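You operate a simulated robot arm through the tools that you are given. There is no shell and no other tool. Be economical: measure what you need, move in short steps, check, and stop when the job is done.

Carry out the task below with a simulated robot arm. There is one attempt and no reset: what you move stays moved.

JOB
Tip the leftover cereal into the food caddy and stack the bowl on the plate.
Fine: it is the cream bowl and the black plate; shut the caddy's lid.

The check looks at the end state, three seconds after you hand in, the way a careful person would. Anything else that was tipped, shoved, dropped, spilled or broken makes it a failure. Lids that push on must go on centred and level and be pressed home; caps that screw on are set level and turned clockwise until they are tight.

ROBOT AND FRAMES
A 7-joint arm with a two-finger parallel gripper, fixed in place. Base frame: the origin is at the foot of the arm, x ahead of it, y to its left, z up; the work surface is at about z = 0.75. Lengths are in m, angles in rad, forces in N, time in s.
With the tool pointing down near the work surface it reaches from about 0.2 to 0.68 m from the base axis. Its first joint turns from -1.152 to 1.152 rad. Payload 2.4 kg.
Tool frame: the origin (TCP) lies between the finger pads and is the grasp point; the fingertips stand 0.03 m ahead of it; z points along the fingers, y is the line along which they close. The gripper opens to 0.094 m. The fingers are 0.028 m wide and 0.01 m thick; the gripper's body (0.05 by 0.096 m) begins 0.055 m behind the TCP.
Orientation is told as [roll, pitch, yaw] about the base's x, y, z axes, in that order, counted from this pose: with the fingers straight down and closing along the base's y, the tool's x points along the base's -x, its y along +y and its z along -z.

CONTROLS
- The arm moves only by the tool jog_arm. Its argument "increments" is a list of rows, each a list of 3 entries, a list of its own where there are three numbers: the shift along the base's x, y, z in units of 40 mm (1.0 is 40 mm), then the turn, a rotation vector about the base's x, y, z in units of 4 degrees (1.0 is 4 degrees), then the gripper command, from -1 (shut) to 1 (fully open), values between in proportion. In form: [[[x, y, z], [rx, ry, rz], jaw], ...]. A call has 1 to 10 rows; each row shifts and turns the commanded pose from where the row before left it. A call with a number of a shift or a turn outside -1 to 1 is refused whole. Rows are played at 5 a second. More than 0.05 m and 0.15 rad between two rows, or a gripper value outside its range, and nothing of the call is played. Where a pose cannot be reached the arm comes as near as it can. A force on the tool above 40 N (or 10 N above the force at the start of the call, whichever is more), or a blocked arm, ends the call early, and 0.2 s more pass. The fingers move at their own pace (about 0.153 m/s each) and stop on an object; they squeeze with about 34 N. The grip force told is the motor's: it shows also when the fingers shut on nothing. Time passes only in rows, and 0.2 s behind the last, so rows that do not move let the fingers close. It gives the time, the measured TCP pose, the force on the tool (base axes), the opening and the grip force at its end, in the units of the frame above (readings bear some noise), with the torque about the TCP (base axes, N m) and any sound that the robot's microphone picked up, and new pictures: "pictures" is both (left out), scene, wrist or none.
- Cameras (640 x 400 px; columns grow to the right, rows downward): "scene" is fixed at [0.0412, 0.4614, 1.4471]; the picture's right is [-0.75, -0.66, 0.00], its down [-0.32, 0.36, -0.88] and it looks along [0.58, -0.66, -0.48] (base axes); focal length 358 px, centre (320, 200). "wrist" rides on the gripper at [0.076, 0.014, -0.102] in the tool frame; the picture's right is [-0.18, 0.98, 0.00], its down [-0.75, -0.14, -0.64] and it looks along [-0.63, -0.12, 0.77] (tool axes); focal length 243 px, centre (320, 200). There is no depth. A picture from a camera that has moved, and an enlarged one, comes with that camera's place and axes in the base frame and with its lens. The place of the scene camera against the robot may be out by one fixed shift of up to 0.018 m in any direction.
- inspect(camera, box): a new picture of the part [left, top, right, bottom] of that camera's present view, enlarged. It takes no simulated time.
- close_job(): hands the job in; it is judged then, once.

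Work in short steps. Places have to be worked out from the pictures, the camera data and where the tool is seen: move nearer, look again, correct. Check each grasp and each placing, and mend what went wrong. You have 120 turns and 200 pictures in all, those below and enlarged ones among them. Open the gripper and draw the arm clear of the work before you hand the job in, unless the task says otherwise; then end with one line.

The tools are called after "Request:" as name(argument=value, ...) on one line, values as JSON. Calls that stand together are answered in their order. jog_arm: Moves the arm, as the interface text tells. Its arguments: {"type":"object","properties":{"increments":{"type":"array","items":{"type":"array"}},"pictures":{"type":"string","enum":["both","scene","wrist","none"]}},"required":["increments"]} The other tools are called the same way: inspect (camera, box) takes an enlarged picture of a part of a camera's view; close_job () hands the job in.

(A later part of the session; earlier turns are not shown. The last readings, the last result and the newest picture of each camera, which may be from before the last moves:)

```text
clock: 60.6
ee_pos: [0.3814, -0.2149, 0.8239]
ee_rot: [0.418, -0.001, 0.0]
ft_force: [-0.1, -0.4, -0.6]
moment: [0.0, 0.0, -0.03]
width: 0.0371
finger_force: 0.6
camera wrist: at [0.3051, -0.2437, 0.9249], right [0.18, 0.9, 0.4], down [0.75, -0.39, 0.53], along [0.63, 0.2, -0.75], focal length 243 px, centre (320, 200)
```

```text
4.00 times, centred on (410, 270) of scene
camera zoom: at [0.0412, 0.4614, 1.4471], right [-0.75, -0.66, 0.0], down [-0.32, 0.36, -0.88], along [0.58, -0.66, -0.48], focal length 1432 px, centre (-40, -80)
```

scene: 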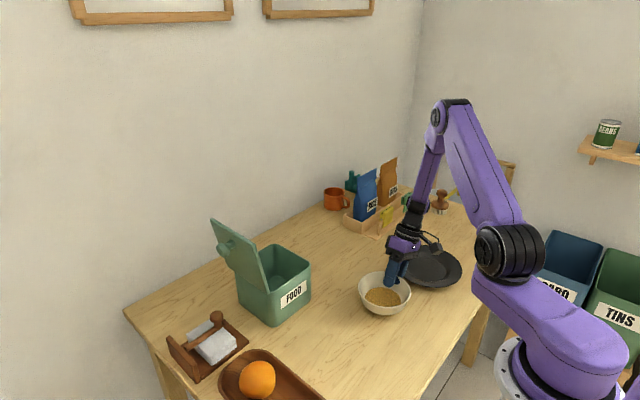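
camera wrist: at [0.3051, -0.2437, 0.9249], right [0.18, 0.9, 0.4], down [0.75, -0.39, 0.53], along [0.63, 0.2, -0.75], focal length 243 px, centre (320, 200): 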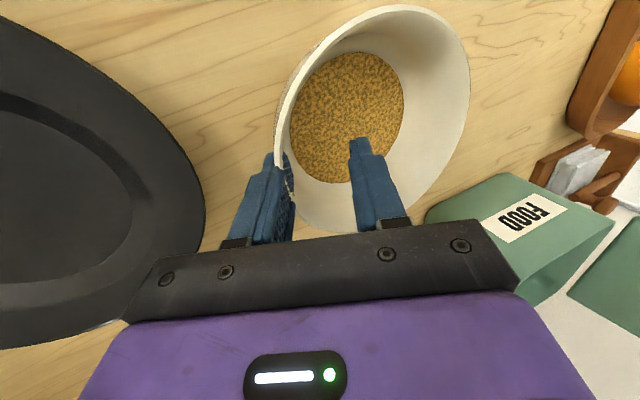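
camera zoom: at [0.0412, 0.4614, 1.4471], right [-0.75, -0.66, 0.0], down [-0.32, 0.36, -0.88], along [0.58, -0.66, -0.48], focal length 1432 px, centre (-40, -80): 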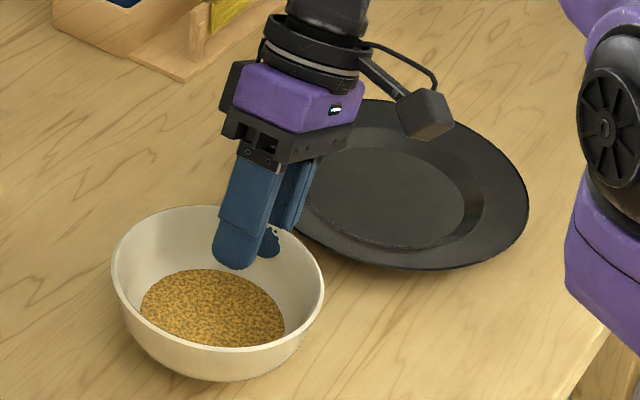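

The bowl is now well clear of the plate, with the rim against the outer finger. I'll recentre on the rim (−13 mm y, −11 mm z) and close.

Request:
jog_arm(increments=[[[-0.05, -0.32, 0], [0, 0, 0], -0.23], [[0, 0, -0.15], [0, 0, 0], -0.23], [[0, 0.02, -0.15], [0, 0, 0], -0.23], [[0, 0, 0], [0, 0, 0], -0.5], [[0, 0, 0], [0, 0, 0], -1], [[0, 0, 0], [0, 0, 0], -1], [[0, 0, 0], [0, 0, 0], -1]])

Request:
inspect(camera="scene", box=[330, 220, 490, 320])

```text
clock: 62.2
ee_pos: [0.3803, -0.2274, 0.8117]
ee_rot: [0.42, 0.001, 0.0]
ft_force: [-0.5, 0.0, -0.6]
moment: [0.02, 0.06, -0.02]
width: 0.0088
finger_force: 33.9
camera wrist: at [0.3021, -0.2563, 0.9122], right [0.18, 0.9, 0.4], down [0.75, -0.39, 0.53], along [0.63, 0.2, -0.75], focal length 243 px, centre (320, 200)
```

scene: 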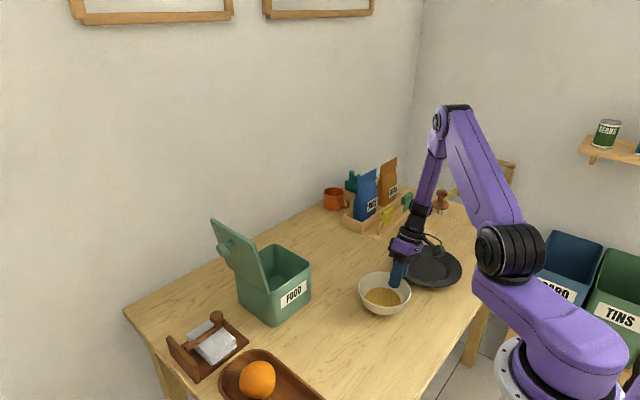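
wrist: 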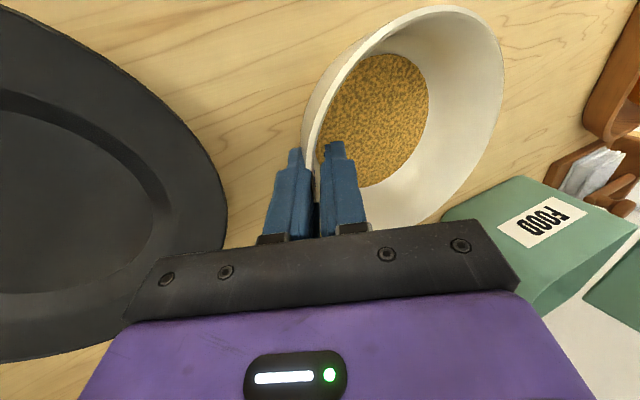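

```text
4.00 times, centred on (410, 270) of scene
camera zoom: at [0.0412, 0.4614, 1.4471], right [-0.75, -0.66, 0.0], down [-0.32, 0.36, -0.88], along [0.58, -0.66, -0.48], focal length 1432 px, centre (-40, -80)
```

zoom: 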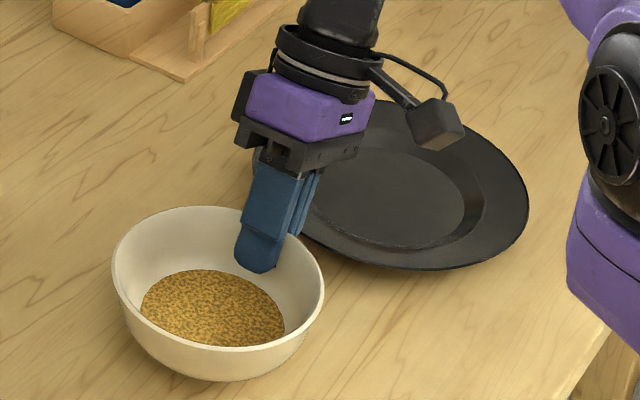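

Flush grip: 8.8 mm opening, no side force, bowl unmoved. I'll lift slowly and check.

Request:
jog_arm(increments=[[[0, 0, 0.15], [0, 0, 0], -1], [[0, 0, 0.2], [0, 0, 0], -1], [[0, 0, 0.3], [0, 0, 0], -1], [[0, 0, 0], [0, 0, 0], -1]])

Request:
inspect(camera="scene", box=[330, 220, 490, 320])

```text
clock: 63.2
ee_pos: [0.3795, -0.2274, 0.8395]
ee_rot: [0.418, -0.001, 0.003]
ft_force: [-0.6, 0.0, -1.9]
moment: [-0.2, 0.01, 0.01]
width: 0.009
finger_force: 33.6
camera wrist: at [0.3024, -0.2553, 0.9384], right [0.18, 0.9, 0.4], down [0.75, -0.39, 0.53], along [0.63, 0.2, -0.75], focal length 243 px, centre (320, 200)
```

scene: 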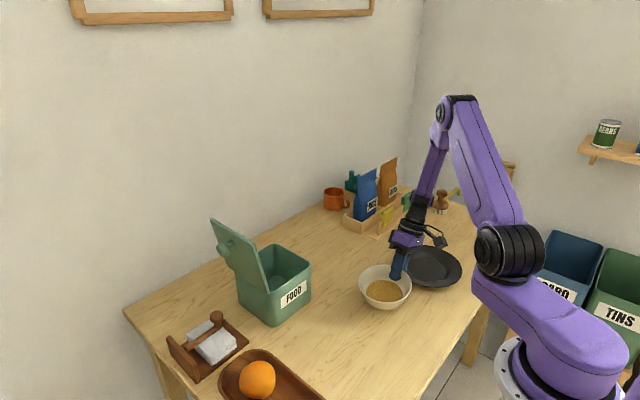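
wrist: 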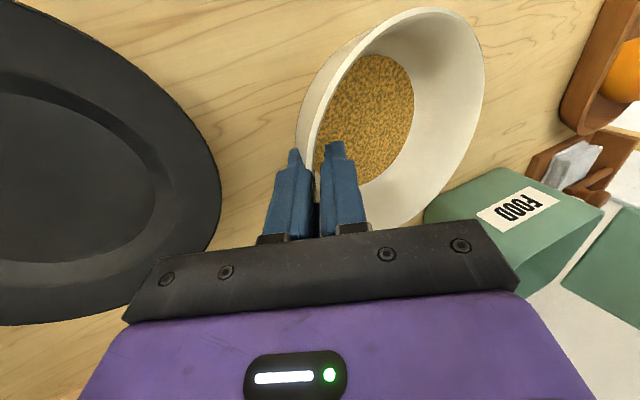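

```text
4.00 times, centred on (410, 270) of scene
camera zoom: at [0.0412, 0.4614, 1.4471], right [-0.75, -0.66, 0.0], down [-0.32, 0.36, -0.88], along [0.58, -0.66, -0.48], focal length 1432 px, centre (-40, -80)
```

zoom: 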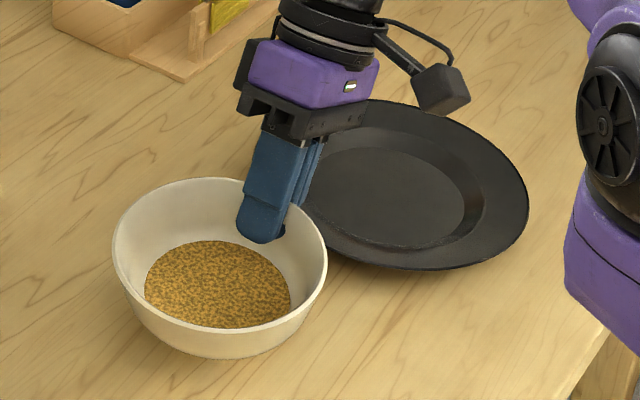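

The bowl hangs steady and level. I'll raise it, then carry it to the caddy, approaching from the −y side opposite the open lid.

Request:
jog_arm(increments=[[[0, 0, 0.3], [0, 0, 0], -1], [[0, 0, 0.6], [0, 0, 0], -1], [[0, 0, 0.7], [0, 0, 0], -1], [[0, 0, 0.7], [0, 0, 0], -1], [[0, 0, 0.7], [0, 0, 0], -1], [[0.3, 0, 0.4], [0, 0, 0], -1], [[0.6, 0, 0], [0, 0, 0], -1], [[0.6, 0, 0], [0, 0, 0], -1], [[0.6, 0, 0], [0, 0, 0], -1], [[0.3, 0, 0], [0, 0, 0], -1]], pictures="none")

Request:
jog_arm(increments=[[[0.5, 0.1, 0], [0, 0, 0], -1], [[0.6, 0.3, 0], [0, 0, 0], -1], [[0.6, 0.4, 0], [0, 0, 0], -1], [[0.6, 0.4, 0], [0, 0, 0], -1], [[0.3, 0.4, 0], [0, 0, 0], -1], [[0, 0.2, 0], [0, 0, 0], -1], [[0, 0, 0], [0, 0, 0], -1]])

Request:
inspect(camera="scene", box=[200, 180, 400, 340])

```text
clock: 65.4
ee_pos: [0.4759, -0.2255, 0.9727]
ee_rot: [0.419, -0.001, 0.001]
ft_force: [0.0, -0.4, -3.2]
moment: [-0.15, -0.01, -0.04]
width: 0.0089
finger_force: 34.2
```

```text
clock: 67.0
ee_pos: [0.5787, -0.1548, 0.9748]
ee_rot: [0.418, -0.002, 0.0]
ft_force: [0.3, -0.1, -2.6]
moment: [-0.14, 0.01, -0.03]
width: 0.0089
finger_force: 33.8
camera wrist: at [0.5016, -0.183, 1.0746], right [0.18, 0.9, 0.4], down [0.75, -0.39, 0.53], along [0.63, 0.2, -0.75], focal length 243 px, centre (320, 200)
```

scene: 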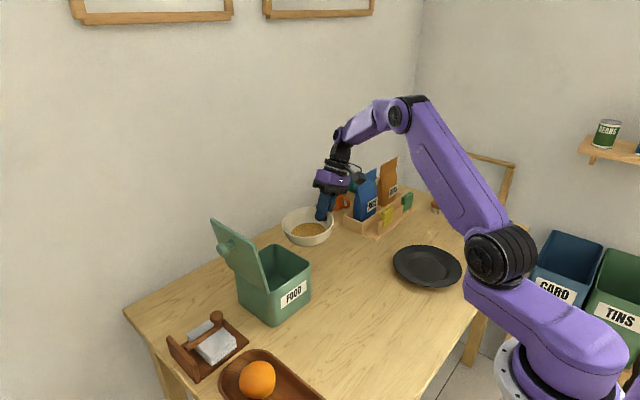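
wrist: 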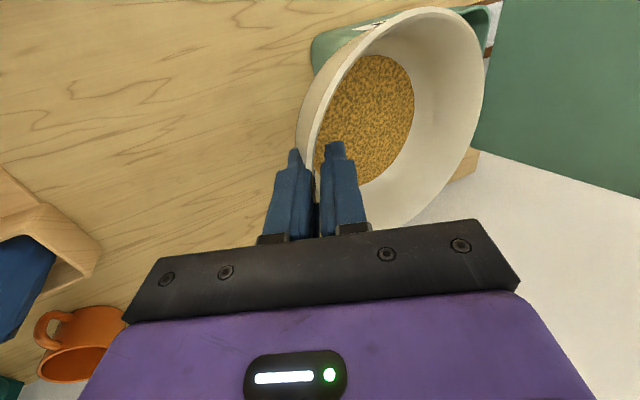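

```text
2.50 times, centred on (300, 260) of scene
camera zoom: at [0.0412, 0.4614, 1.4471], right [-0.75, -0.66, 0.0], down [-0.32, 0.36, -0.88], along [0.58, -0.66, -0.48], focal length 895 px, centre (370, 50)
```

zoom: 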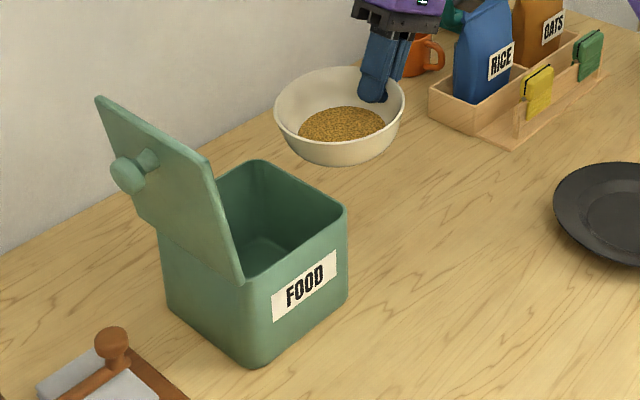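

The caddy opening centre is at about (0.613, 0.0). I'll move the bowl over it, with its centre at y≈−0.005.

Request:
jog_arm(increments=[[[0.2, 0.3, 0], [0, 0, 0], -1], [[0.3, 0.4, 0], [0, 0, 0], -1], [[0.4, 0.4, 0], [0, 0, 0], -1], [[0.3, 0.4, -0.1], [0, 0, 0], -1], [[0.2, 0.4, -0.1], [0, 0, 0], -1], [[0, 0.15, 0], [0, 0, 0], -1], [[0, 0, 0], [0, 0, 0], -1]])

Request:
inspect(camera="scene", box=[200, 180, 400, 340])

```text
clock: 68.6
ee_pos: [0.6368, -0.0738, 0.966]
ee_rot: [0.419, 0.001, -0.001]
ft_force: [0.0, 0.7, -3.3]
moment: [-0.19, -0.01, 0.01]
width: 0.0091
finger_force: 34.3
camera wrist: at [0.5592, -0.1021, 1.0661], right [0.18, 0.9, 0.4], down [0.75, -0.39, 0.53], along [0.63, 0.2, -0.75], focal length 243 px, centre (320, 200)
```

scene: 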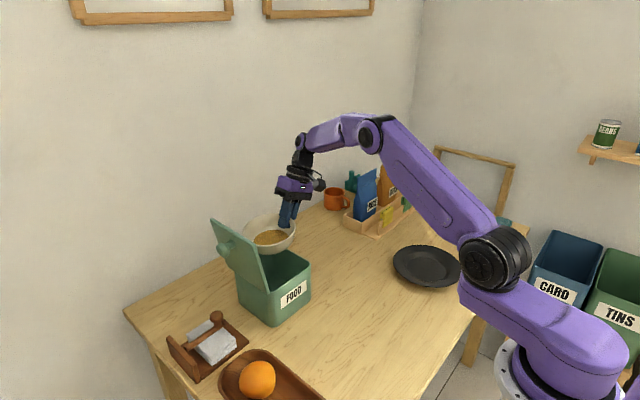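
wrist: 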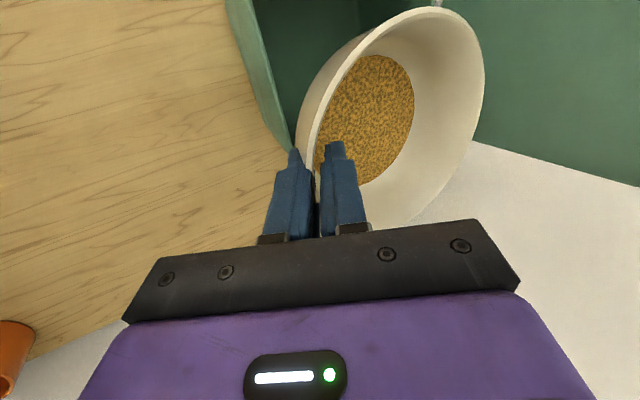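

```text
2.50 times, centred on (300, 260) of scene
camera zoom: at [0.0412, 0.4614, 1.4471], right [-0.75, -0.66, 0.0], down [-0.32, 0.36, -0.88], along [0.58, -0.66, -0.48], focal length 895 px, centre (370, 50)
```

zoom: 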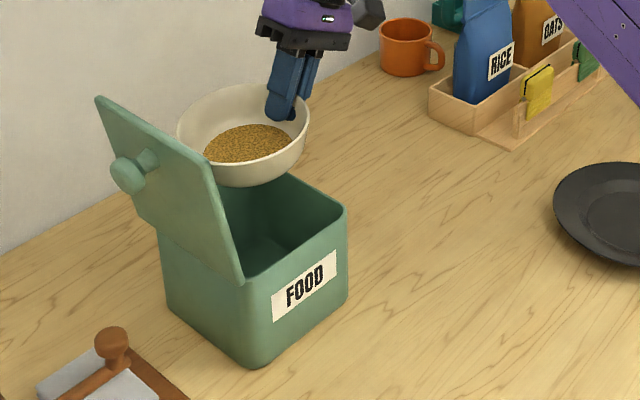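

The bowl is positioned. I'll start tipping: rotate −40° about y so the opening turns toward the robot and the lip is over the caddy.

Request:
jog_arm(increments=[[[0, 0.08, 0], [0, -0.7, 0], -1], [[0, 0.08, 0], [0, -1, 0], -1], [[0, 0, 0], [0, -1, 0], -1], [[0, 0, 0], [0, -1, 0], -1], [[0, 0, 0], [0, -1, 0], -1], [[0, 0, 0], [0, -1, 0], -1], [[0, 0, 0], [0, -1, 0], -1], [[0, 0, 0], [0, 0, 0], -1]])

Request:
inspect(camera="scene", box=[200, 180, 400, 340])

```text
clock: 70.4
ee_pos: [0.6365, -0.0675, 0.9644]
ee_rot: [0.421, -0.469, 0.003]
ft_force: [0.2, -0.3, -3.2]
moment: [-0.15, 0.04, -0.01]
width: 0.0088
finger_force: 33.8
camera wrist: at [0.5221, -0.0951, 1.0211], right [-0.02, 0.9, 0.44], down [0.43, -0.39, 0.81], along [0.9, 0.2, -0.38], focal length 243 px, centre (320, 200)
```

scene: 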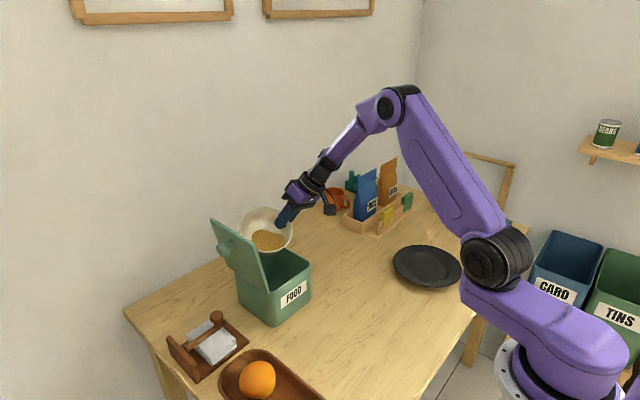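
wrist: 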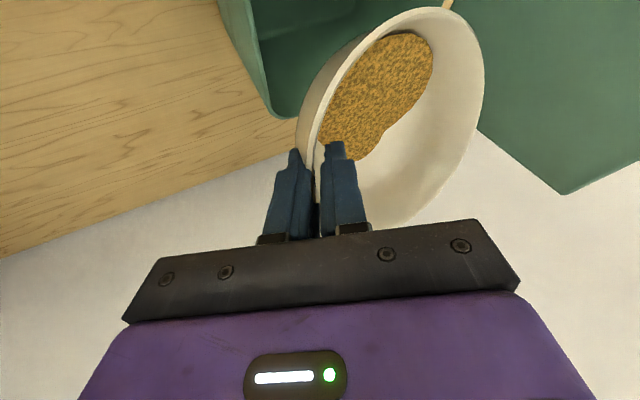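

```text
2.50 times, centred on (300, 260) of scene
camera zoom: at [0.0412, 0.4614, 1.4471], right [-0.75, -0.66, 0.0], down [-0.32, 0.36, -0.88], along [0.58, -0.66, -0.48], focal length 895 px, centre (370, 50)
```

zoom: 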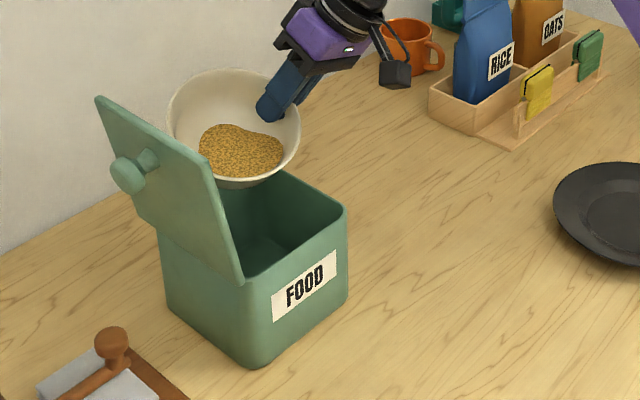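

The cereal is gathering at the low lip, slightly toward the grip side. I'll shift 10 mm toward +y, tilt slightly to compensate, and continue to about 60°.

Request:
jog_arm(increments=[[[0, 0.1, 0], [-0.6, -0.8, 0], -1], [[0, 0.1, 0], [-0.6, -0.8, 0], -1], [[0, 0.05, 0], [-0.4, -1, 0], -1], [[0, 0, 0], [0, -1, 0], -1], [[0, 0, 0], [0, -1, 0], -1], [[0, 0, 0], [0, -1, 0], -1], [[0, 0, 0], [0, -1, 0], -1], [[0, 0, 0], [0, 0, 0], -1]])

Request:
inspect(camera="scene", box=[200, 180, 400, 340])

```text
clock: 72.2
ee_pos: [0.6349, -0.0565, 0.9657]
ee_rot: [0.246, -0.926, 0.098]
ft_force: [-0.2, 0.0, -3.0]
moment: [-0.15, 0.1, 0.01]
width: 0.0088
finger_force: 34.0
camera wrist: at [0.5083, -0.0795, 0.9672], right [-0.17, 0.94, 0.29], down [0.01, -0.29, 0.96], along [0.98, 0.17, 0.04], focal length 243 px, centre (320, 200)
```

scene: 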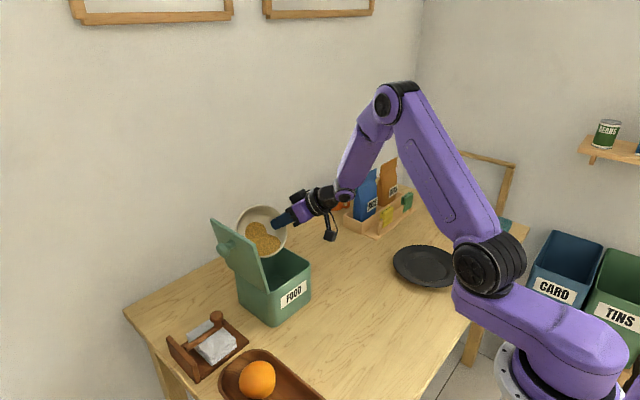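
wrist: 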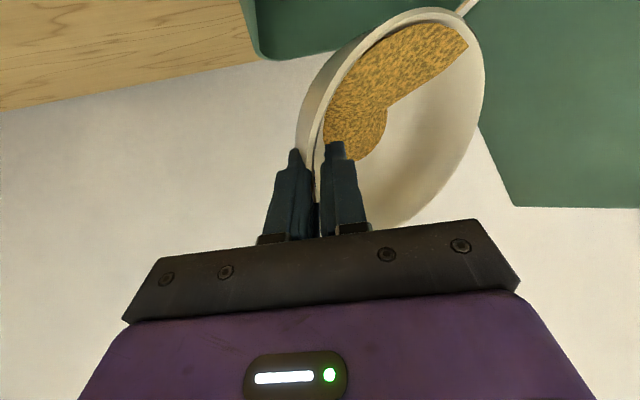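

```text
2.50 times, centred on (300, 260) of scene
camera zoom: at [0.0412, 0.4614, 1.4471], right [-0.75, -0.66, 0.0], down [-0.32, 0.36, -0.88], along [0.58, -0.66, -0.48], focal length 895 px, centre (370, 50)
```

zoom: 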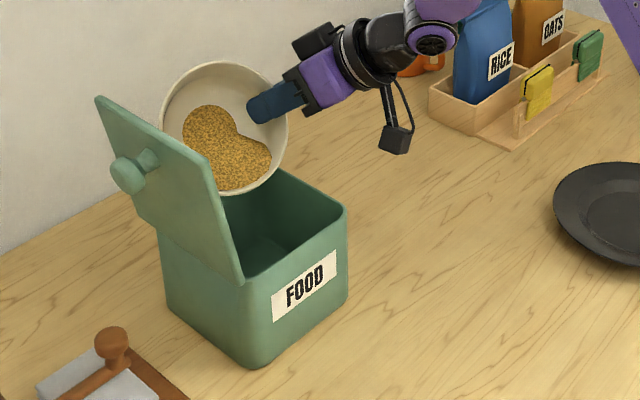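

The cereal is now at the lip, over the opening. I'll continue to about 80° while raising the bowl, so the wrist camera clears the caddy.

Request:
jog_arm(increments=[[[0, 0, 0.12], [0, -0.8, 0], -1], [[0, 0, 0.12], [0, -0.8, 0], -1], [[-0.08, 0, 0.12], [0, -0.8, 0], -1], [[-0.08, 0, 0.12], [0, -0.8, 0], -1], [[-0.08, 0, 0.12], [0, -0.8, 0], -1], [[-0.08, 0, 0.12], [0, -0.8, 0], -1], [[-0.08, 0, 0.12], [0, -0.8, 0], -1], [[0, 0, 0], [0, 0, 0], -1]])

Request:
inspect(camera="scene", box=[200, 180, 400, 340])

```text
clock: 74.0
ee_pos: [0.6207, -0.0561, 0.9979]
ee_rot: [0.101, -1.31, 0.231]
ft_force: [-0.2, -0.4, -2.8]
moment: [-0.13, 0.14, 0.01]
width: 0.0087
finger_force: 34.2
camera wrist: at [0.5011, -0.0799, 0.9524], right [-0.27, 0.94, 0.2], down [-0.35, -0.29, 0.89], along [0.9, 0.17, 0.41], focal length 243 px, centre (320, 200)
```

scene: 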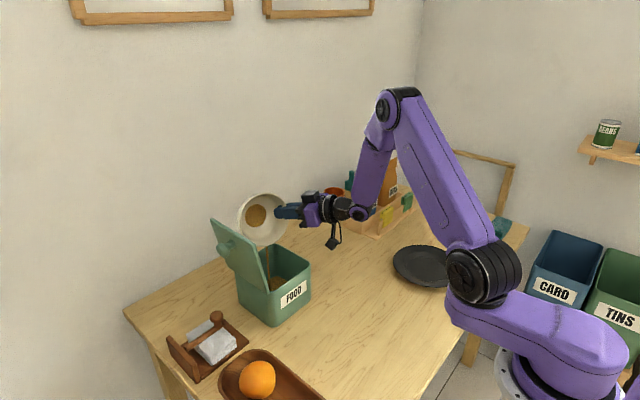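
wrist: 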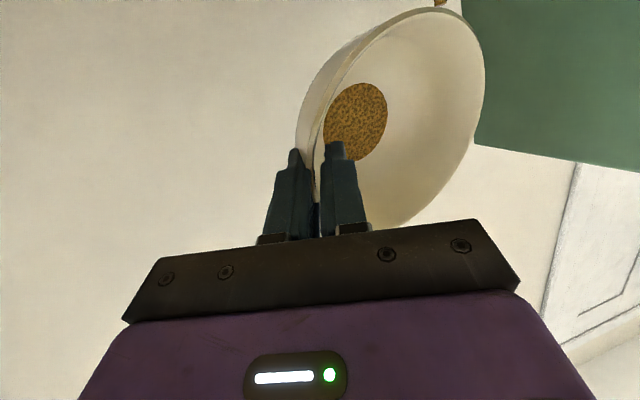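

```text
2.50 times, centred on (300, 260) of scene
camera zoom: at [0.0412, 0.4614, 1.4471], right [-0.75, -0.66, 0.0], down [-0.32, 0.36, -0.88], along [0.58, -0.66, -0.48], focal length 895 px, centre (370, 50)
```

zoom: 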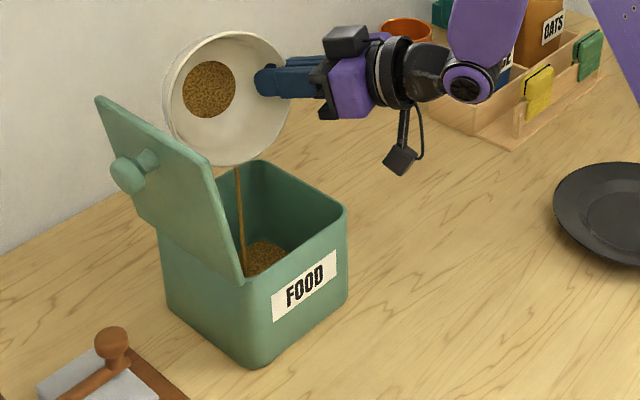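

It's pouring cleanly into the caddy. I'll hold a moment, then tip further to empty the bowl.

Request:
jog_arm(increments=[[[0, 0, 0], [0, 0, 0], -1], [[0, 0, 0], [0, 0, 0], -1], [[0, 0, 0.12], [0, -0.7, 0], -1], [[-0.05, 0, 0.12], [0, -0.7, 0], -1], [[-0.05, 0, 0.12], [0, -0.7, 0], -1], [[-0.05, 0, 0.12], [0, -0.7, 0], -1], [[-0.05, 0, 0.12], [0, -0.7, 0], -1], [[-0.05, 0, 0.12], [0, -0.7, 0], -1], [[0, 0, 0], [0, 0, 0], -1], [[0, 0, 0], [0, 0, 0], -1]])

Request:
inspect(camera="scene", box=[200, 180, 400, 340])

```text
clock: 76.2
ee_pos: [0.6093, -0.0568, 1.0273]
ee_rot: [-1.845, -1.5, 2.167]
ft_force: [0.5, -0.5, -3.4]
moment: [-0.16, 0.13, -0.01]
width: 0.0088
finger_force: 34.4
camera wrist: at [0.5101, -0.0798, 0.9498], right [-0.32, 0.94, 0.12], down [-0.59, -0.29, 0.75], along [0.74, 0.17, 0.65], focal length 243 px, centre (320, 200)
```

scene: 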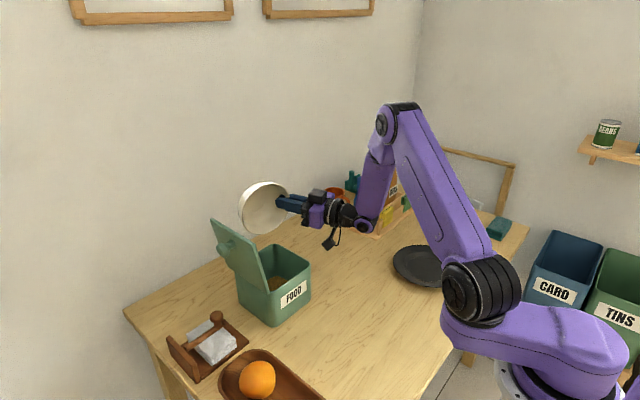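
wrist: 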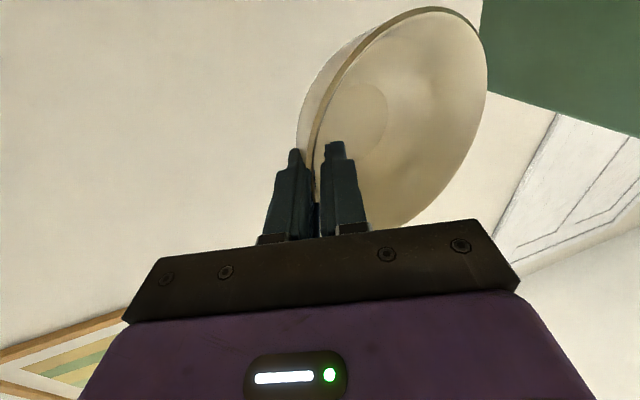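

```text
2.50 times, centred on (300, 260) of scene
camera zoom: at [0.0412, 0.4614, 1.4471], right [-0.75, -0.66, 0.0], down [-0.32, 0.36, -0.88], along [0.58, -0.66, -0.48], focal length 895 px, centre (370, 50)
```

zoom: 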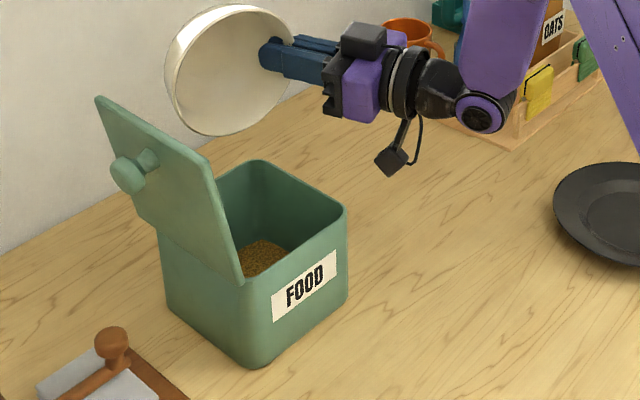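

The bowl is empty and all the cereal is in the caddy. I'll reverse the tilt while drawing back toward −x.

Request:
jog_arm(increments=[[[-0.1, 0, 0.1], [0, 0.98, 0], -1], [[-0.3, -0.1, 0.1], [0, 0.98, 0], -1], [[-0.5, -0.1, 0], [0, 0.98, 0], -1], [[-0.6, -0.1, 0], [0, 0.98, 0], -1], [[-0.6, -0.2, 0], [0, 0.98, 0], -1], [[-0.6, -0.2, 0], [0, 0.98, 0], -1], [[-0.6, -0.3, 0], [0, 0.98, 0], -1], [[-0.6, -0.3, 0], [0, 0.98, 0], -1], [[-0.6, -0.3, 0], [0, 0.98, 0], -1], [[-0.5, -0.3, 0], [0, 0.98, 0], -1]], pictures="none")

Request:
jog_arm(increments=[[[-0.2, -0.4, 0], [0, 1, 0], -1], [[-0.2, -0.4, 0], [0, 1, 0], -1], [[-0.2, -0.4, 0], [0, 1, 0], -1], [[-0.2, -0.4, 0], [0, 1, 0], -1], [[0, -0.4, 0], [0.4, 1, 0], -1], [[0, -0.4, 0], [0.6, 0.8, 0], -1], [[0, -0.4, 0], [0.6, 0.8, 0], -1], [[0, -0.4, 0], [0, 1, 0], -1], [[0, -0.4, 0], [0, 1, 0], -1], [[0, -0.4, 0], [0, 1, 0], -1]], pictures="scene")

```text
clock: 78.4
ee_pos: [0.4086, -0.1314, 1.0347]
ee_rot: [0.247, -0.923, 0.096]
ft_force: [-0.1, -0.5, -3.5]
moment: [-0.15, 0.12, 0.0]
width: 0.0091
finger_force: 34.2
```

```text
clock: 80.6
ee_pos: [0.3762, -0.293, 1.0366]
ee_rot: [0.421, -0.257, -0.002]
ft_force: [0.8, -1.2, -3.1]
moment: [-0.15, 0.05, 0.02]
width: 0.0089
finger_force: 34.4
```

scene: 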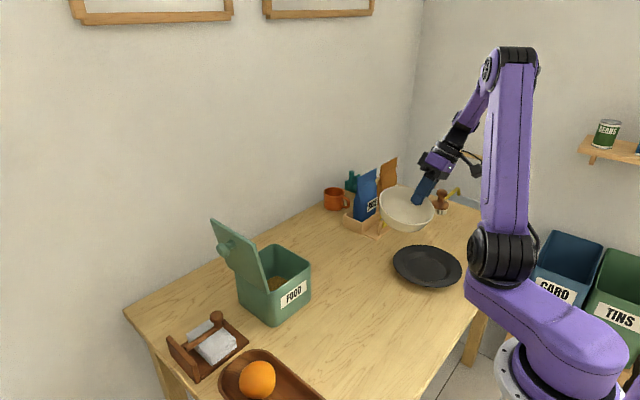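

I'll finish levelling and move above the plate.

Request:
jog_arm(increments=[[[-0.1, -0.5, 0], [0, 1, 0], -1], [[-0.1, -0.5, 0], [0, 1, 0], -1], [[-0.1, -0.5, -0.3], [0, 1, 0], -1], [[-0.1, -0.5, -0.5], [0, 0.68, 0], -1], [[-0.1, -0.5, -0.5], [0, 0, 0], -1], [[-0.1, -0.5, -0.5], [0, 0, 0], -1], [[-0.05, -0.4, -0.3], [0, 0, 0], -1], [[0, 0, 0], [0, 0, 0], -1]])

Request:
inspect(camera="scene", box=[330, 200, 490, 320])

```text
clock: 82.4
ee_pos: [0.3521, -0.4291, 0.9529]
ee_rot: [0.42, -0.003, 0.002]
ft_force: [-0.5, 0.6, -3.3]
moment: [-0.17, 0.01, 0.02]
width: 0.009
finger_force: 33.9
camera wrist: at [0.2745, -0.457, 1.0542], right [0.18, 0.9, 0.4], down [0.75, -0.39, 0.53], along [0.63, 0.2, -0.75], focal length 243 px, centre (320, 200)
```

scene: 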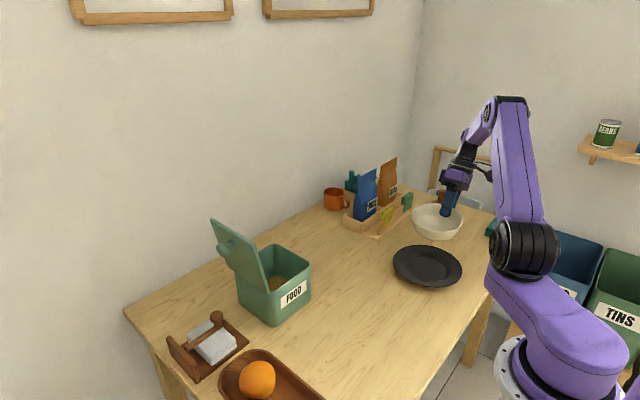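
wrist: 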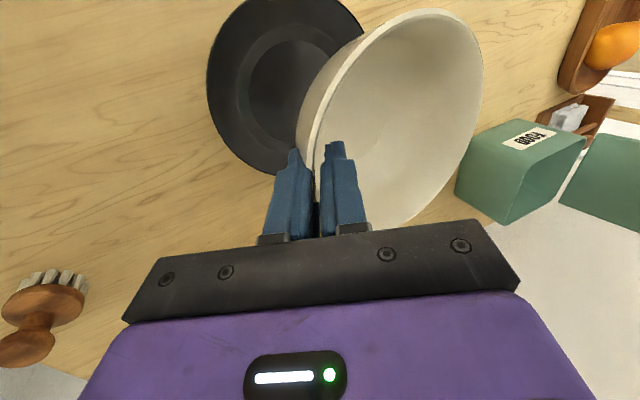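

```text
3.33 times, centred on (410, 260) of scene
camera zoom: at [0.0412, 0.4614, 1.4471], right [-0.75, -0.66, 0.0], down [-0.32, 0.36, -0.88], along [0.58, -0.66, -0.48], focal length 1194 px, centre (20, 0)
```

zoom: 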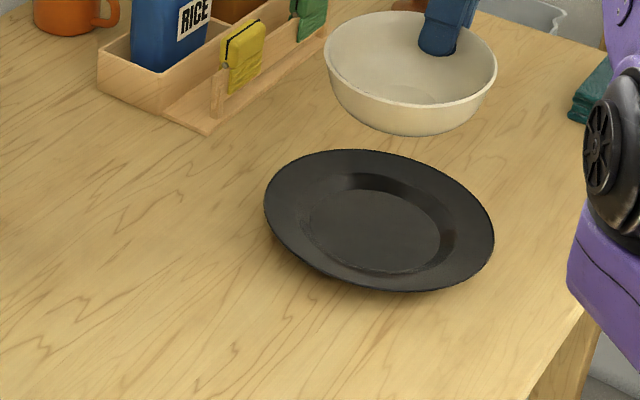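

The plate centre works out at about (0.355, −0.376). I'll adjust by +4 mm x and −11 mm y, and go down to just above contact.

Request:
jog_arm(increments=[[[0.1, -0.27, -0.4], [0, 0, 0], -1], [[0, 0, -0.6], [0, 0, 0], -1], [[0, 0, -0.6], [0, 0, 0], -1], [[0, 0, -0.6], [0, 0, 0], -1], [[0, 0, -0.4], [0, 0, 0], -1], [[0, 0, 0], [0, 0, 0], -1]])

Request:
inspect(camera="scene", box=[330, 200, 490, 320])

```text
clock: 83.8
ee_pos: [0.3543, -0.4385, 0.8473]
ee_rot: [0.418, -0.002, 0.0]
ft_force: [0.9, -0.2, -2.4]
moment: [-0.11, 0.03, -0.02]
width: 0.0088
finger_force: 33.9
camera wrist: at [0.2777, -0.467, 0.9488], right [0.18, 0.9, 0.4], down [0.75, -0.39, 0.53], along [0.63, 0.2, -0.75], focal length 243 px, centre (320, 200)
```

scene: 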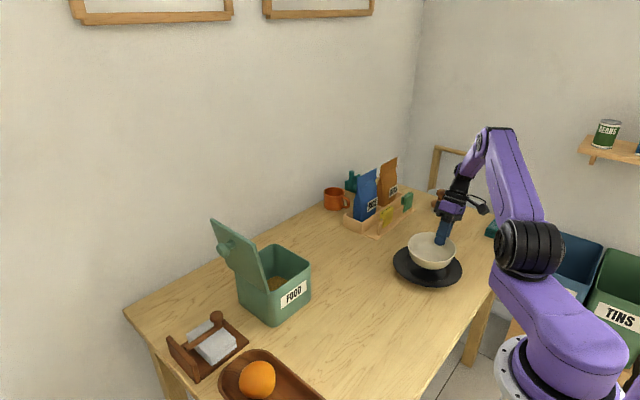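
wrist: 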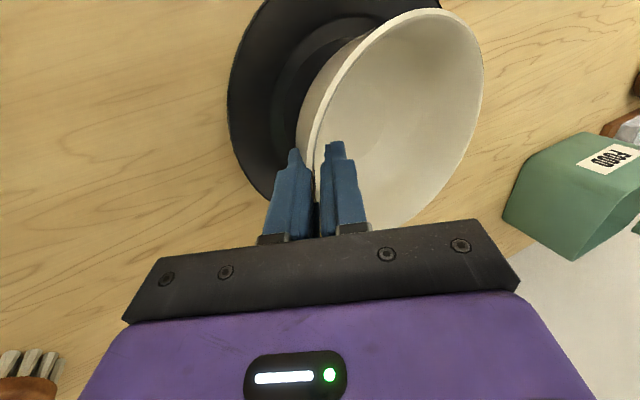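

```text
3.33 times, centred on (410, 260) of scene
camera zoom: at [0.0412, 0.4614, 1.4471], right [-0.75, -0.66, 0.0], down [-0.32, 0.36, -0.88], along [0.58, -0.66, -0.48], focal length 1194 px, centre (20, 0)
```

zoom: 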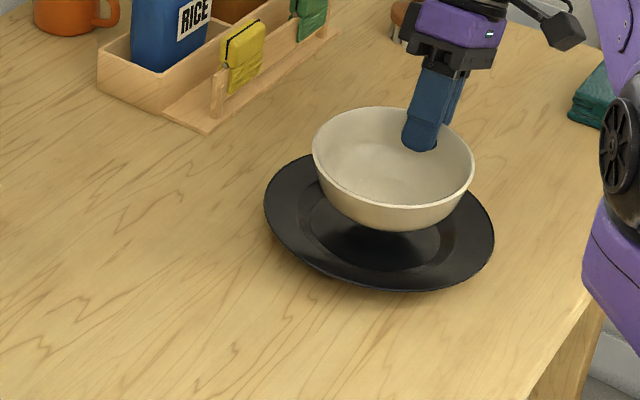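

The bowl's image position matches the plate centre to within a few mm. I'll lower in small steps until contact.

Request:
jog_arm(increments=[[[0, 0, -0.2], [0, 0, 0], -1], [[0, 0, -0.2], [0, 0, 0], -1], [[0, 0, -0.1], [0, 0, 0], -1], [[0, 0, 0], [0, 0, 0], -1]], pictures="none")

Request:
inspect(camera="scene", box=[370, 210, 490, 300])

```text
clock: 84.8
ee_pos: [0.3566, -0.4395, 0.829]
ee_rot: [0.42, -0.001, 0.0]
ft_force: [-0.1, -0.4, -0.9]
moment: [0.0, -0.03, -0.01]
width: 0.0088
finger_force: 34.2
```

```text
4.44 times, centred on (430, 255) of scene
camera zoom: at [0.0412, 0.4614, 1.4471], right [-0.75, -0.66, 0.0], down [-0.32, 0.36, -0.88], along [0.58, -0.66, -0.48], focal length 1592 px, centre (-169, -44)
```

zoom: 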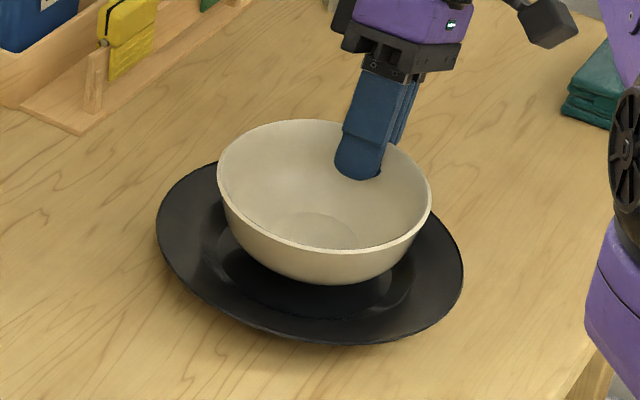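

The force has dropped, so the bowl is touching. I'll go 2 mm more and check.

Request:
jog_arm(increments=[[[0, 0, -0.05], [0, 0, 0], -1], [[0, 0, 0], [0, 0, 0], -1]], pictures="none")

```text
clock: 85.4
ee_pos: [0.3552, -0.4395, 0.8258]
ee_rot: [0.42, -0.002, 0.0]
ft_force: [0.9, -0.3, -0.9]
moment: [-0.05, 0.02, 0.03]
width: 0.0088
finger_force: 34.1
```

Request:
jog_arm(increments=[[[0, 0, -0.06], [0, 0, 0], -1], [[0, 0, 0], [0, 0, 0], -1]], pictures="wrist")

Request:
inspect(camera="scene", box=[370, 210, 490, 300])

```text
clock: 86.0
ee_pos: [0.3565, -0.4392, 0.8239]
ee_rot: [0.419, -0.002, 0.0]
ft_force: [-0.2, -0.2, -0.3]
moment: [-0.02, 0.04, 0.04]
width: 0.0089
finger_force: 33.8
camera wrist: at [0.2794, -0.4682, 0.9242], right [0.18, 0.9, 0.4], down [0.75, -0.39, 0.53], along [0.63, 0.2, -0.75], focal length 243 px, centre (320, 200)
```

wrist: 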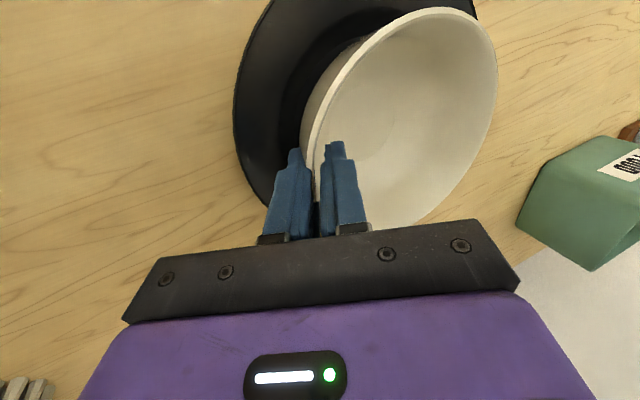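

```text
4.44 times, centred on (430, 255) of scene
camera zoom: at [0.0412, 0.4614, 1.4471], right [-0.75, -0.66, 0.0], down [-0.32, 0.36, -0.88], along [0.58, -0.66, -0.48], focal length 1592 px, centre (-169, -44)
```

zoom: 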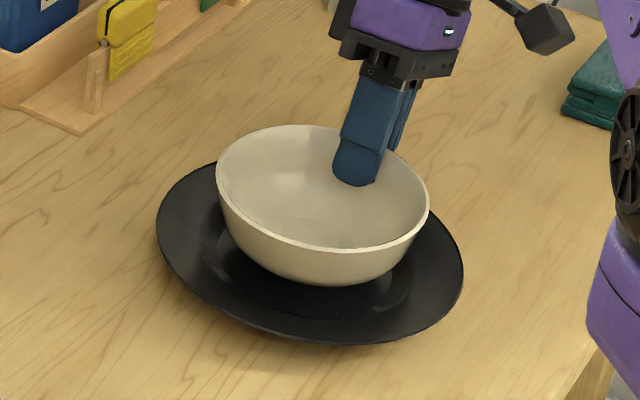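

The bowl has settled on the plate and is well centred. I'll release gently.

Request:
jog_arm(increments=[[[0, 0, 0], [0, 0, 0], -0.75], [[0, 0, 0], [0, 0, 0], -0.5], [[0, 0, 0], [0, 0, 0], -0.3], [[0, 0, 0], [0, 0, 0], -0.3]], pictures="wrist")

Request:
inspect(camera="scene", box=[370, 210, 490, 300])

```text
clock: 87.0
ee_pos: [0.3573, -0.4393, 0.8238]
ee_rot: [0.416, -0.002, -0.001]
ft_force: [-0.6, 0.5, -0.7]
moment: [0.02, -0.01, 0.02]
width: 0.0326
finger_force: 0.0
camera wrist: at [0.2794, -0.4682, 0.9243], right [0.18, 0.9, 0.4], down [0.75, -0.39, 0.53], along [0.63, 0.2, -0.75], focal length 243 px, centre (320, 200)
```

wrist: 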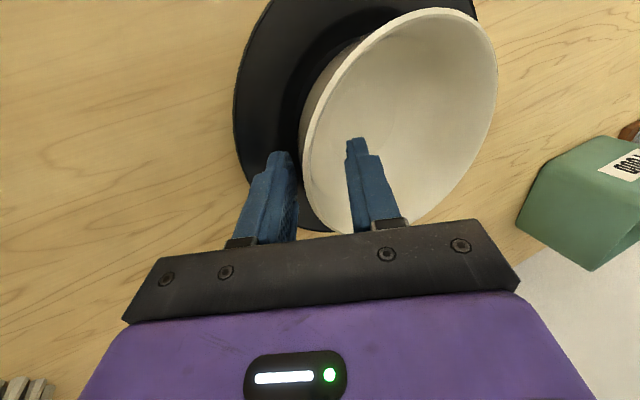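

```text
4.44 times, centred on (430, 255) of scene
camera zoom: at [0.0412, 0.4614, 1.4471], right [-0.75, -0.66, 0.0], down [-0.32, 0.36, -0.88], along [0.58, -0.66, -0.48], focal length 1592 px, centre (-169, -44)
```

zoom: 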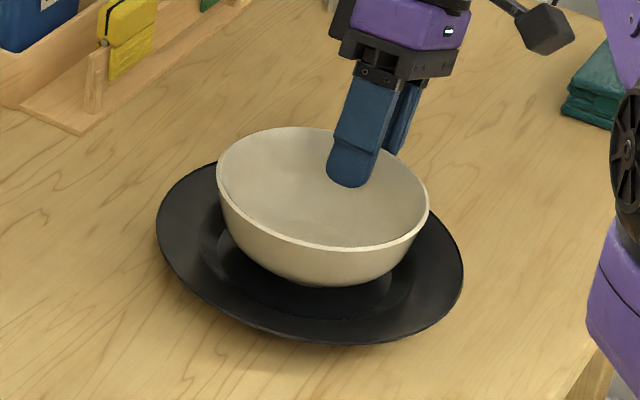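

Released and sitting steady. I'll withdraw along the finger axis, then straight up.

Request:
jog_arm(increments=[[[0, -0.13, 0.3], [0, 0, 0], -0.3], [[0, -0.2, 0.45], [0, 0, 0], -0.3], [[0, -0.2, 0.45], [0, 0, 0], -0.3], [[0, 0, 0.8], [-1, 0, 0], -0.3], [[0, 0.3, 0.8], [-1, 0, 0], -0.3], [[0, 0.3, 0.8], [-1, 0, 0], -0.3], [[0, 0.4, 0.8], [-1, 0, 0], -0.3], [[0.2, 0.5, 0.8], [-1, 0, 0], -0.3], [[0.3, 0.5, 0.5], [-1, 0, 0], -1]])

Request:
inspect(camera="scene", box=[370, 210, 490, 300])

Request:
inspect(camera="scene", box=[200, 200, 360, 340])

```text
clock: 89.0
ee_pos: [0.3754, -0.3807, 1.0518]
ee_rot: [-0.001, -0.004, 0.003]
ft_force: [-0.5, 0.6, -0.1]
moment: [0.03, 0.01, -0.02]
width: 0.0
finger_force: 33.0
camera wrist: at [0.2991, -0.3665, 1.156], right [0.18, 0.98, 0.0], down [0.75, -0.14, 0.64], along [0.63, -0.12, -0.77], focal length 243 px, centre (320, 200)
```

scene: 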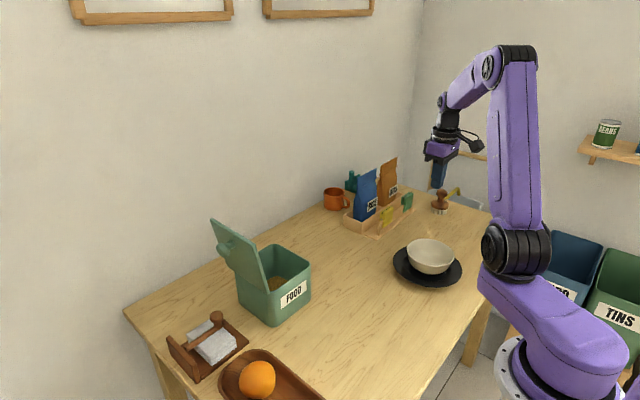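
wrist: 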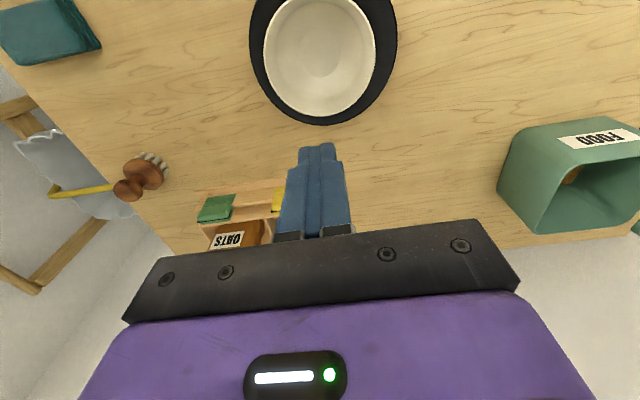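

```text
4.44 times, centred on (430, 255) of scene
camera zoom: at [0.0412, 0.4614, 1.447], right [-0.75, -0.66, 0.0], down [-0.32, 0.36, -0.88], along [0.58, -0.66, -0.48], focal length 1592 px, centre (-169, -44)
```

zoom: 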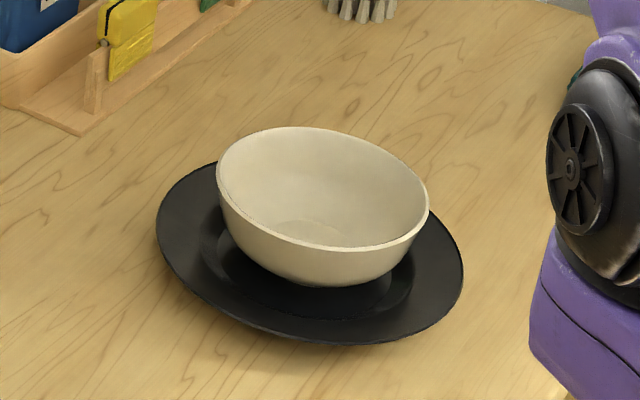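

```text
2.86 times, centred on (280, 270) of scene
camera zoom: at [0.0412, 0.4614, 1.447], right [-0.75, -0.66, 0.0], down [-0.32, 0.36, -0.88], along [0.58, -0.66, -0.48], focal length 1023 px, centre (434, 0)
```

zoom: 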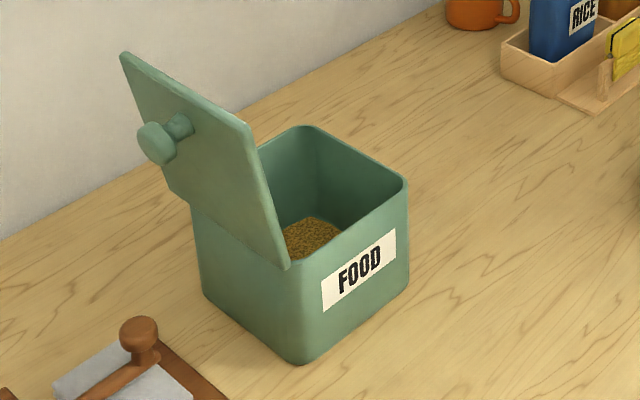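

The bowl is sitting level on the plate and the cereal is in the caddy. To shut the lid under control I'll regrasp the knob and reverse the opening path, starting by going up and yawing back.

Request:
jog_arm(increments=[[[0, 0.5, 0.4], [0, 0, 1], -1], [[0.3, 0.9, 0.4], [0, 0, 1], 0], [[0.4, 0.9, 0.4], [0, 0, 1], 1], [[0.4, 0.9, 0.4], [0, 0, 1], 1], [[0.4, 0.9, 0.4], [0, 0, 1], 1], [[0.4, 0.9, 0.4], [0, 0, 1], 1], [[0.4, 0.9, 0.4], [0, 0, 1], 1], [[0.4, 0.9, 0.4], [0, 0, 1], 1], [[0.4, 0.9, 0.3], [0, 0, 1], 1], [[0.4, 0.8, 0.2], [0, 0, 1], 1]], pictures="none")

Request:
jog_arm(increments=[[[0.1, 0.3, 0], [0, 0, 1], 1], [[0.1, 0.3, 0], [0, 0, 1], 1], [[0.1, 0.3, 0], [0, 0, 1], 1], [[0, 0.1, 0], [0, 0, 1], 1], [[0, 0, 0], [0, 0, 1], 1], [[0, 0, 0], [0, 0, 1], 1], [[0, 0, 0], [0, 0, 1], 1], [[0, 0, 0], [0, 0, 1], 1], [[0, 0, 0], [0, 0, 1], 1], [[0, 0, 0], [0, 0, 1], 1]], pictures="none")

Request:
jog_arm(increments=[[[0, 0, 0], [0, 0, 1], 1], [[0, 0, 0], [0, 0, 1], 1], [[0, 0, 0], [0, 0, 0.5], 1]])

```text
clock: 91.2
ee_pos: [0.5159, -0.0424, 1.1957]
ee_rot: [0.0, 0.0, 0.7]
ft_force: [0.4, 0.3, -0.2]
moment: [-0.03, 0.01, -0.02]
width: 0.0941
finger_force: 0.0
```

```text
clock: 93.4
ee_pos: [0.5283, -0.0006, 1.1982]
ee_rot: [0.0, -0.003, 1.399]
ft_force: [-0.1, 0.1, 0.1]
moment: [-0.01, 0.0, -0.01]
width: 0.0938
finger_force: 0.0
```

```text
clock: 94.2
ee_pos: [0.5288, 0.0001, 1.1978]
ee_rot: [0.0, -0.001, 1.575]
ft_force: [-0.3, 1.0, 0.6]
moment: [0.0, 0.0, 0.0]
width: 0.094
finger_force: 0.0
camera wrist: at [0.5124, -0.0766, 1.3017], right [-0.98, 0.18, 0.0], down [0.14, 0.75, 0.64], along [0.12, 0.63, -0.77], focal length 243 px, centre (320, 200)
```

scene: 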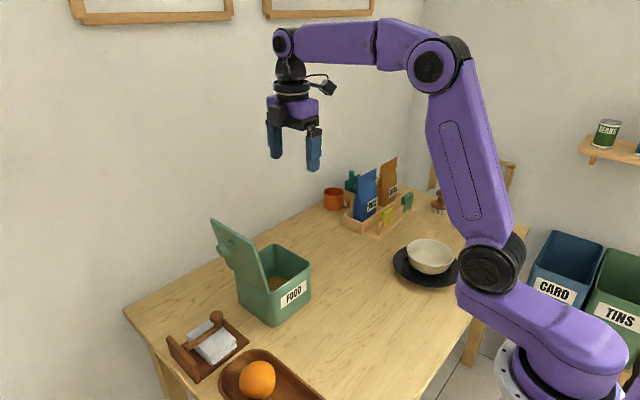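
wrist: 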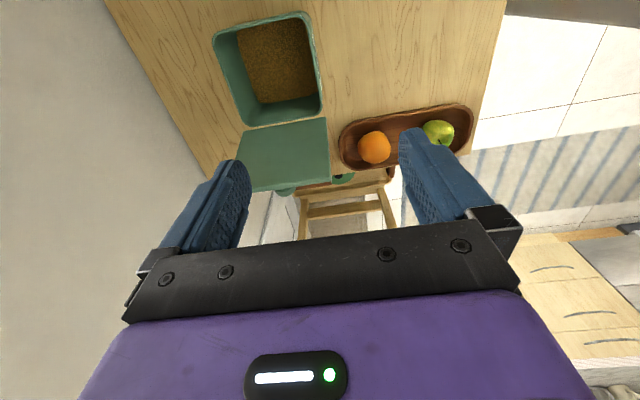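

The lid leans at about 103°, and I estimate the knob at (0.607, 0.146, 0.985). I'll tilt 52° toward the knob side and move above and behind it.

Request:
jog_arm(increments=[[[0.1, 0.3, 0], [-1, 0, 0], 1], [[0.1, 0.3, 0], [-1, 0, 0], 1], [[0.1, 0.3, 0], [-1, 0, 0], 1], [[0.2, 0.3, 0], [-1, 0, 0], 1], [[0.2, 0.3, 0], [-1, 0, 0], 1], [[0.2, 0.3, 0], [-1, 0, 0], 1], [[0.2, 0.4, 0], [-1, 0, 0], 1], [[0.2, 0.4, 0], [-1, 0, 0], 1], [[0.2, 0.4, -0.2], [-1, 0, 0], 1], [[0.2, 0.4, -0.3], [-1, 0, 0], 1]], pictures="none")

Request:
jog_arm(increments=[[[0.1, 0.3, -0.4], [-1, 0, 0], 1], [[0.1, 0.3, -0.4], [-1, 0, 0], 1], [[0, 0.1, -0.4], [-1, 0, 0], 1], [[0, 0, 0], [0, 0, 0], 1]])

```text
clock: 96.4
ee_pos: [0.5963, 0.1366, 1.1781]
ee_rot: [-0.001, 0.699, 1.569]
ft_force: [-0.3, 0.1, 0.3]
moment: [0.04, -0.01, 0.0]
width: 0.094
finger_force: 0.0
```

```text
clock: 97.4
ee_pos: [0.6006, 0.1607, 1.1312]
ee_rot: [0.001, 0.908, 1.571]
ft_force: [-0.2, -0.8, -0.3]
moment: [-0.01, -0.01, 0.0]
width: 0.0936
finger_force: 0.0
out of reach, approached as far as the arm can: row 2
camera wrist: at [0.585, 0.1942, 1.256], right [-0.98, 0.11, -0.14], down [0.14, 0.97, -0.2], along [0.12, -0.22, -0.97], focal length 243 px, centre (320, 200)
```

scene: 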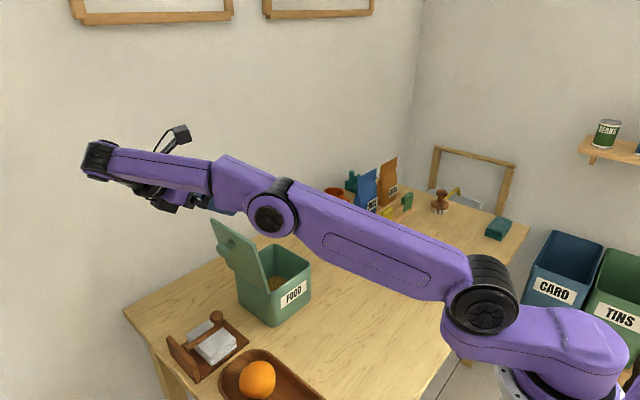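
wrist: 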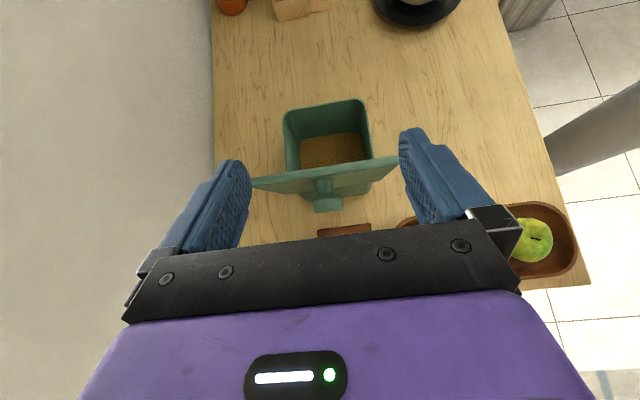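

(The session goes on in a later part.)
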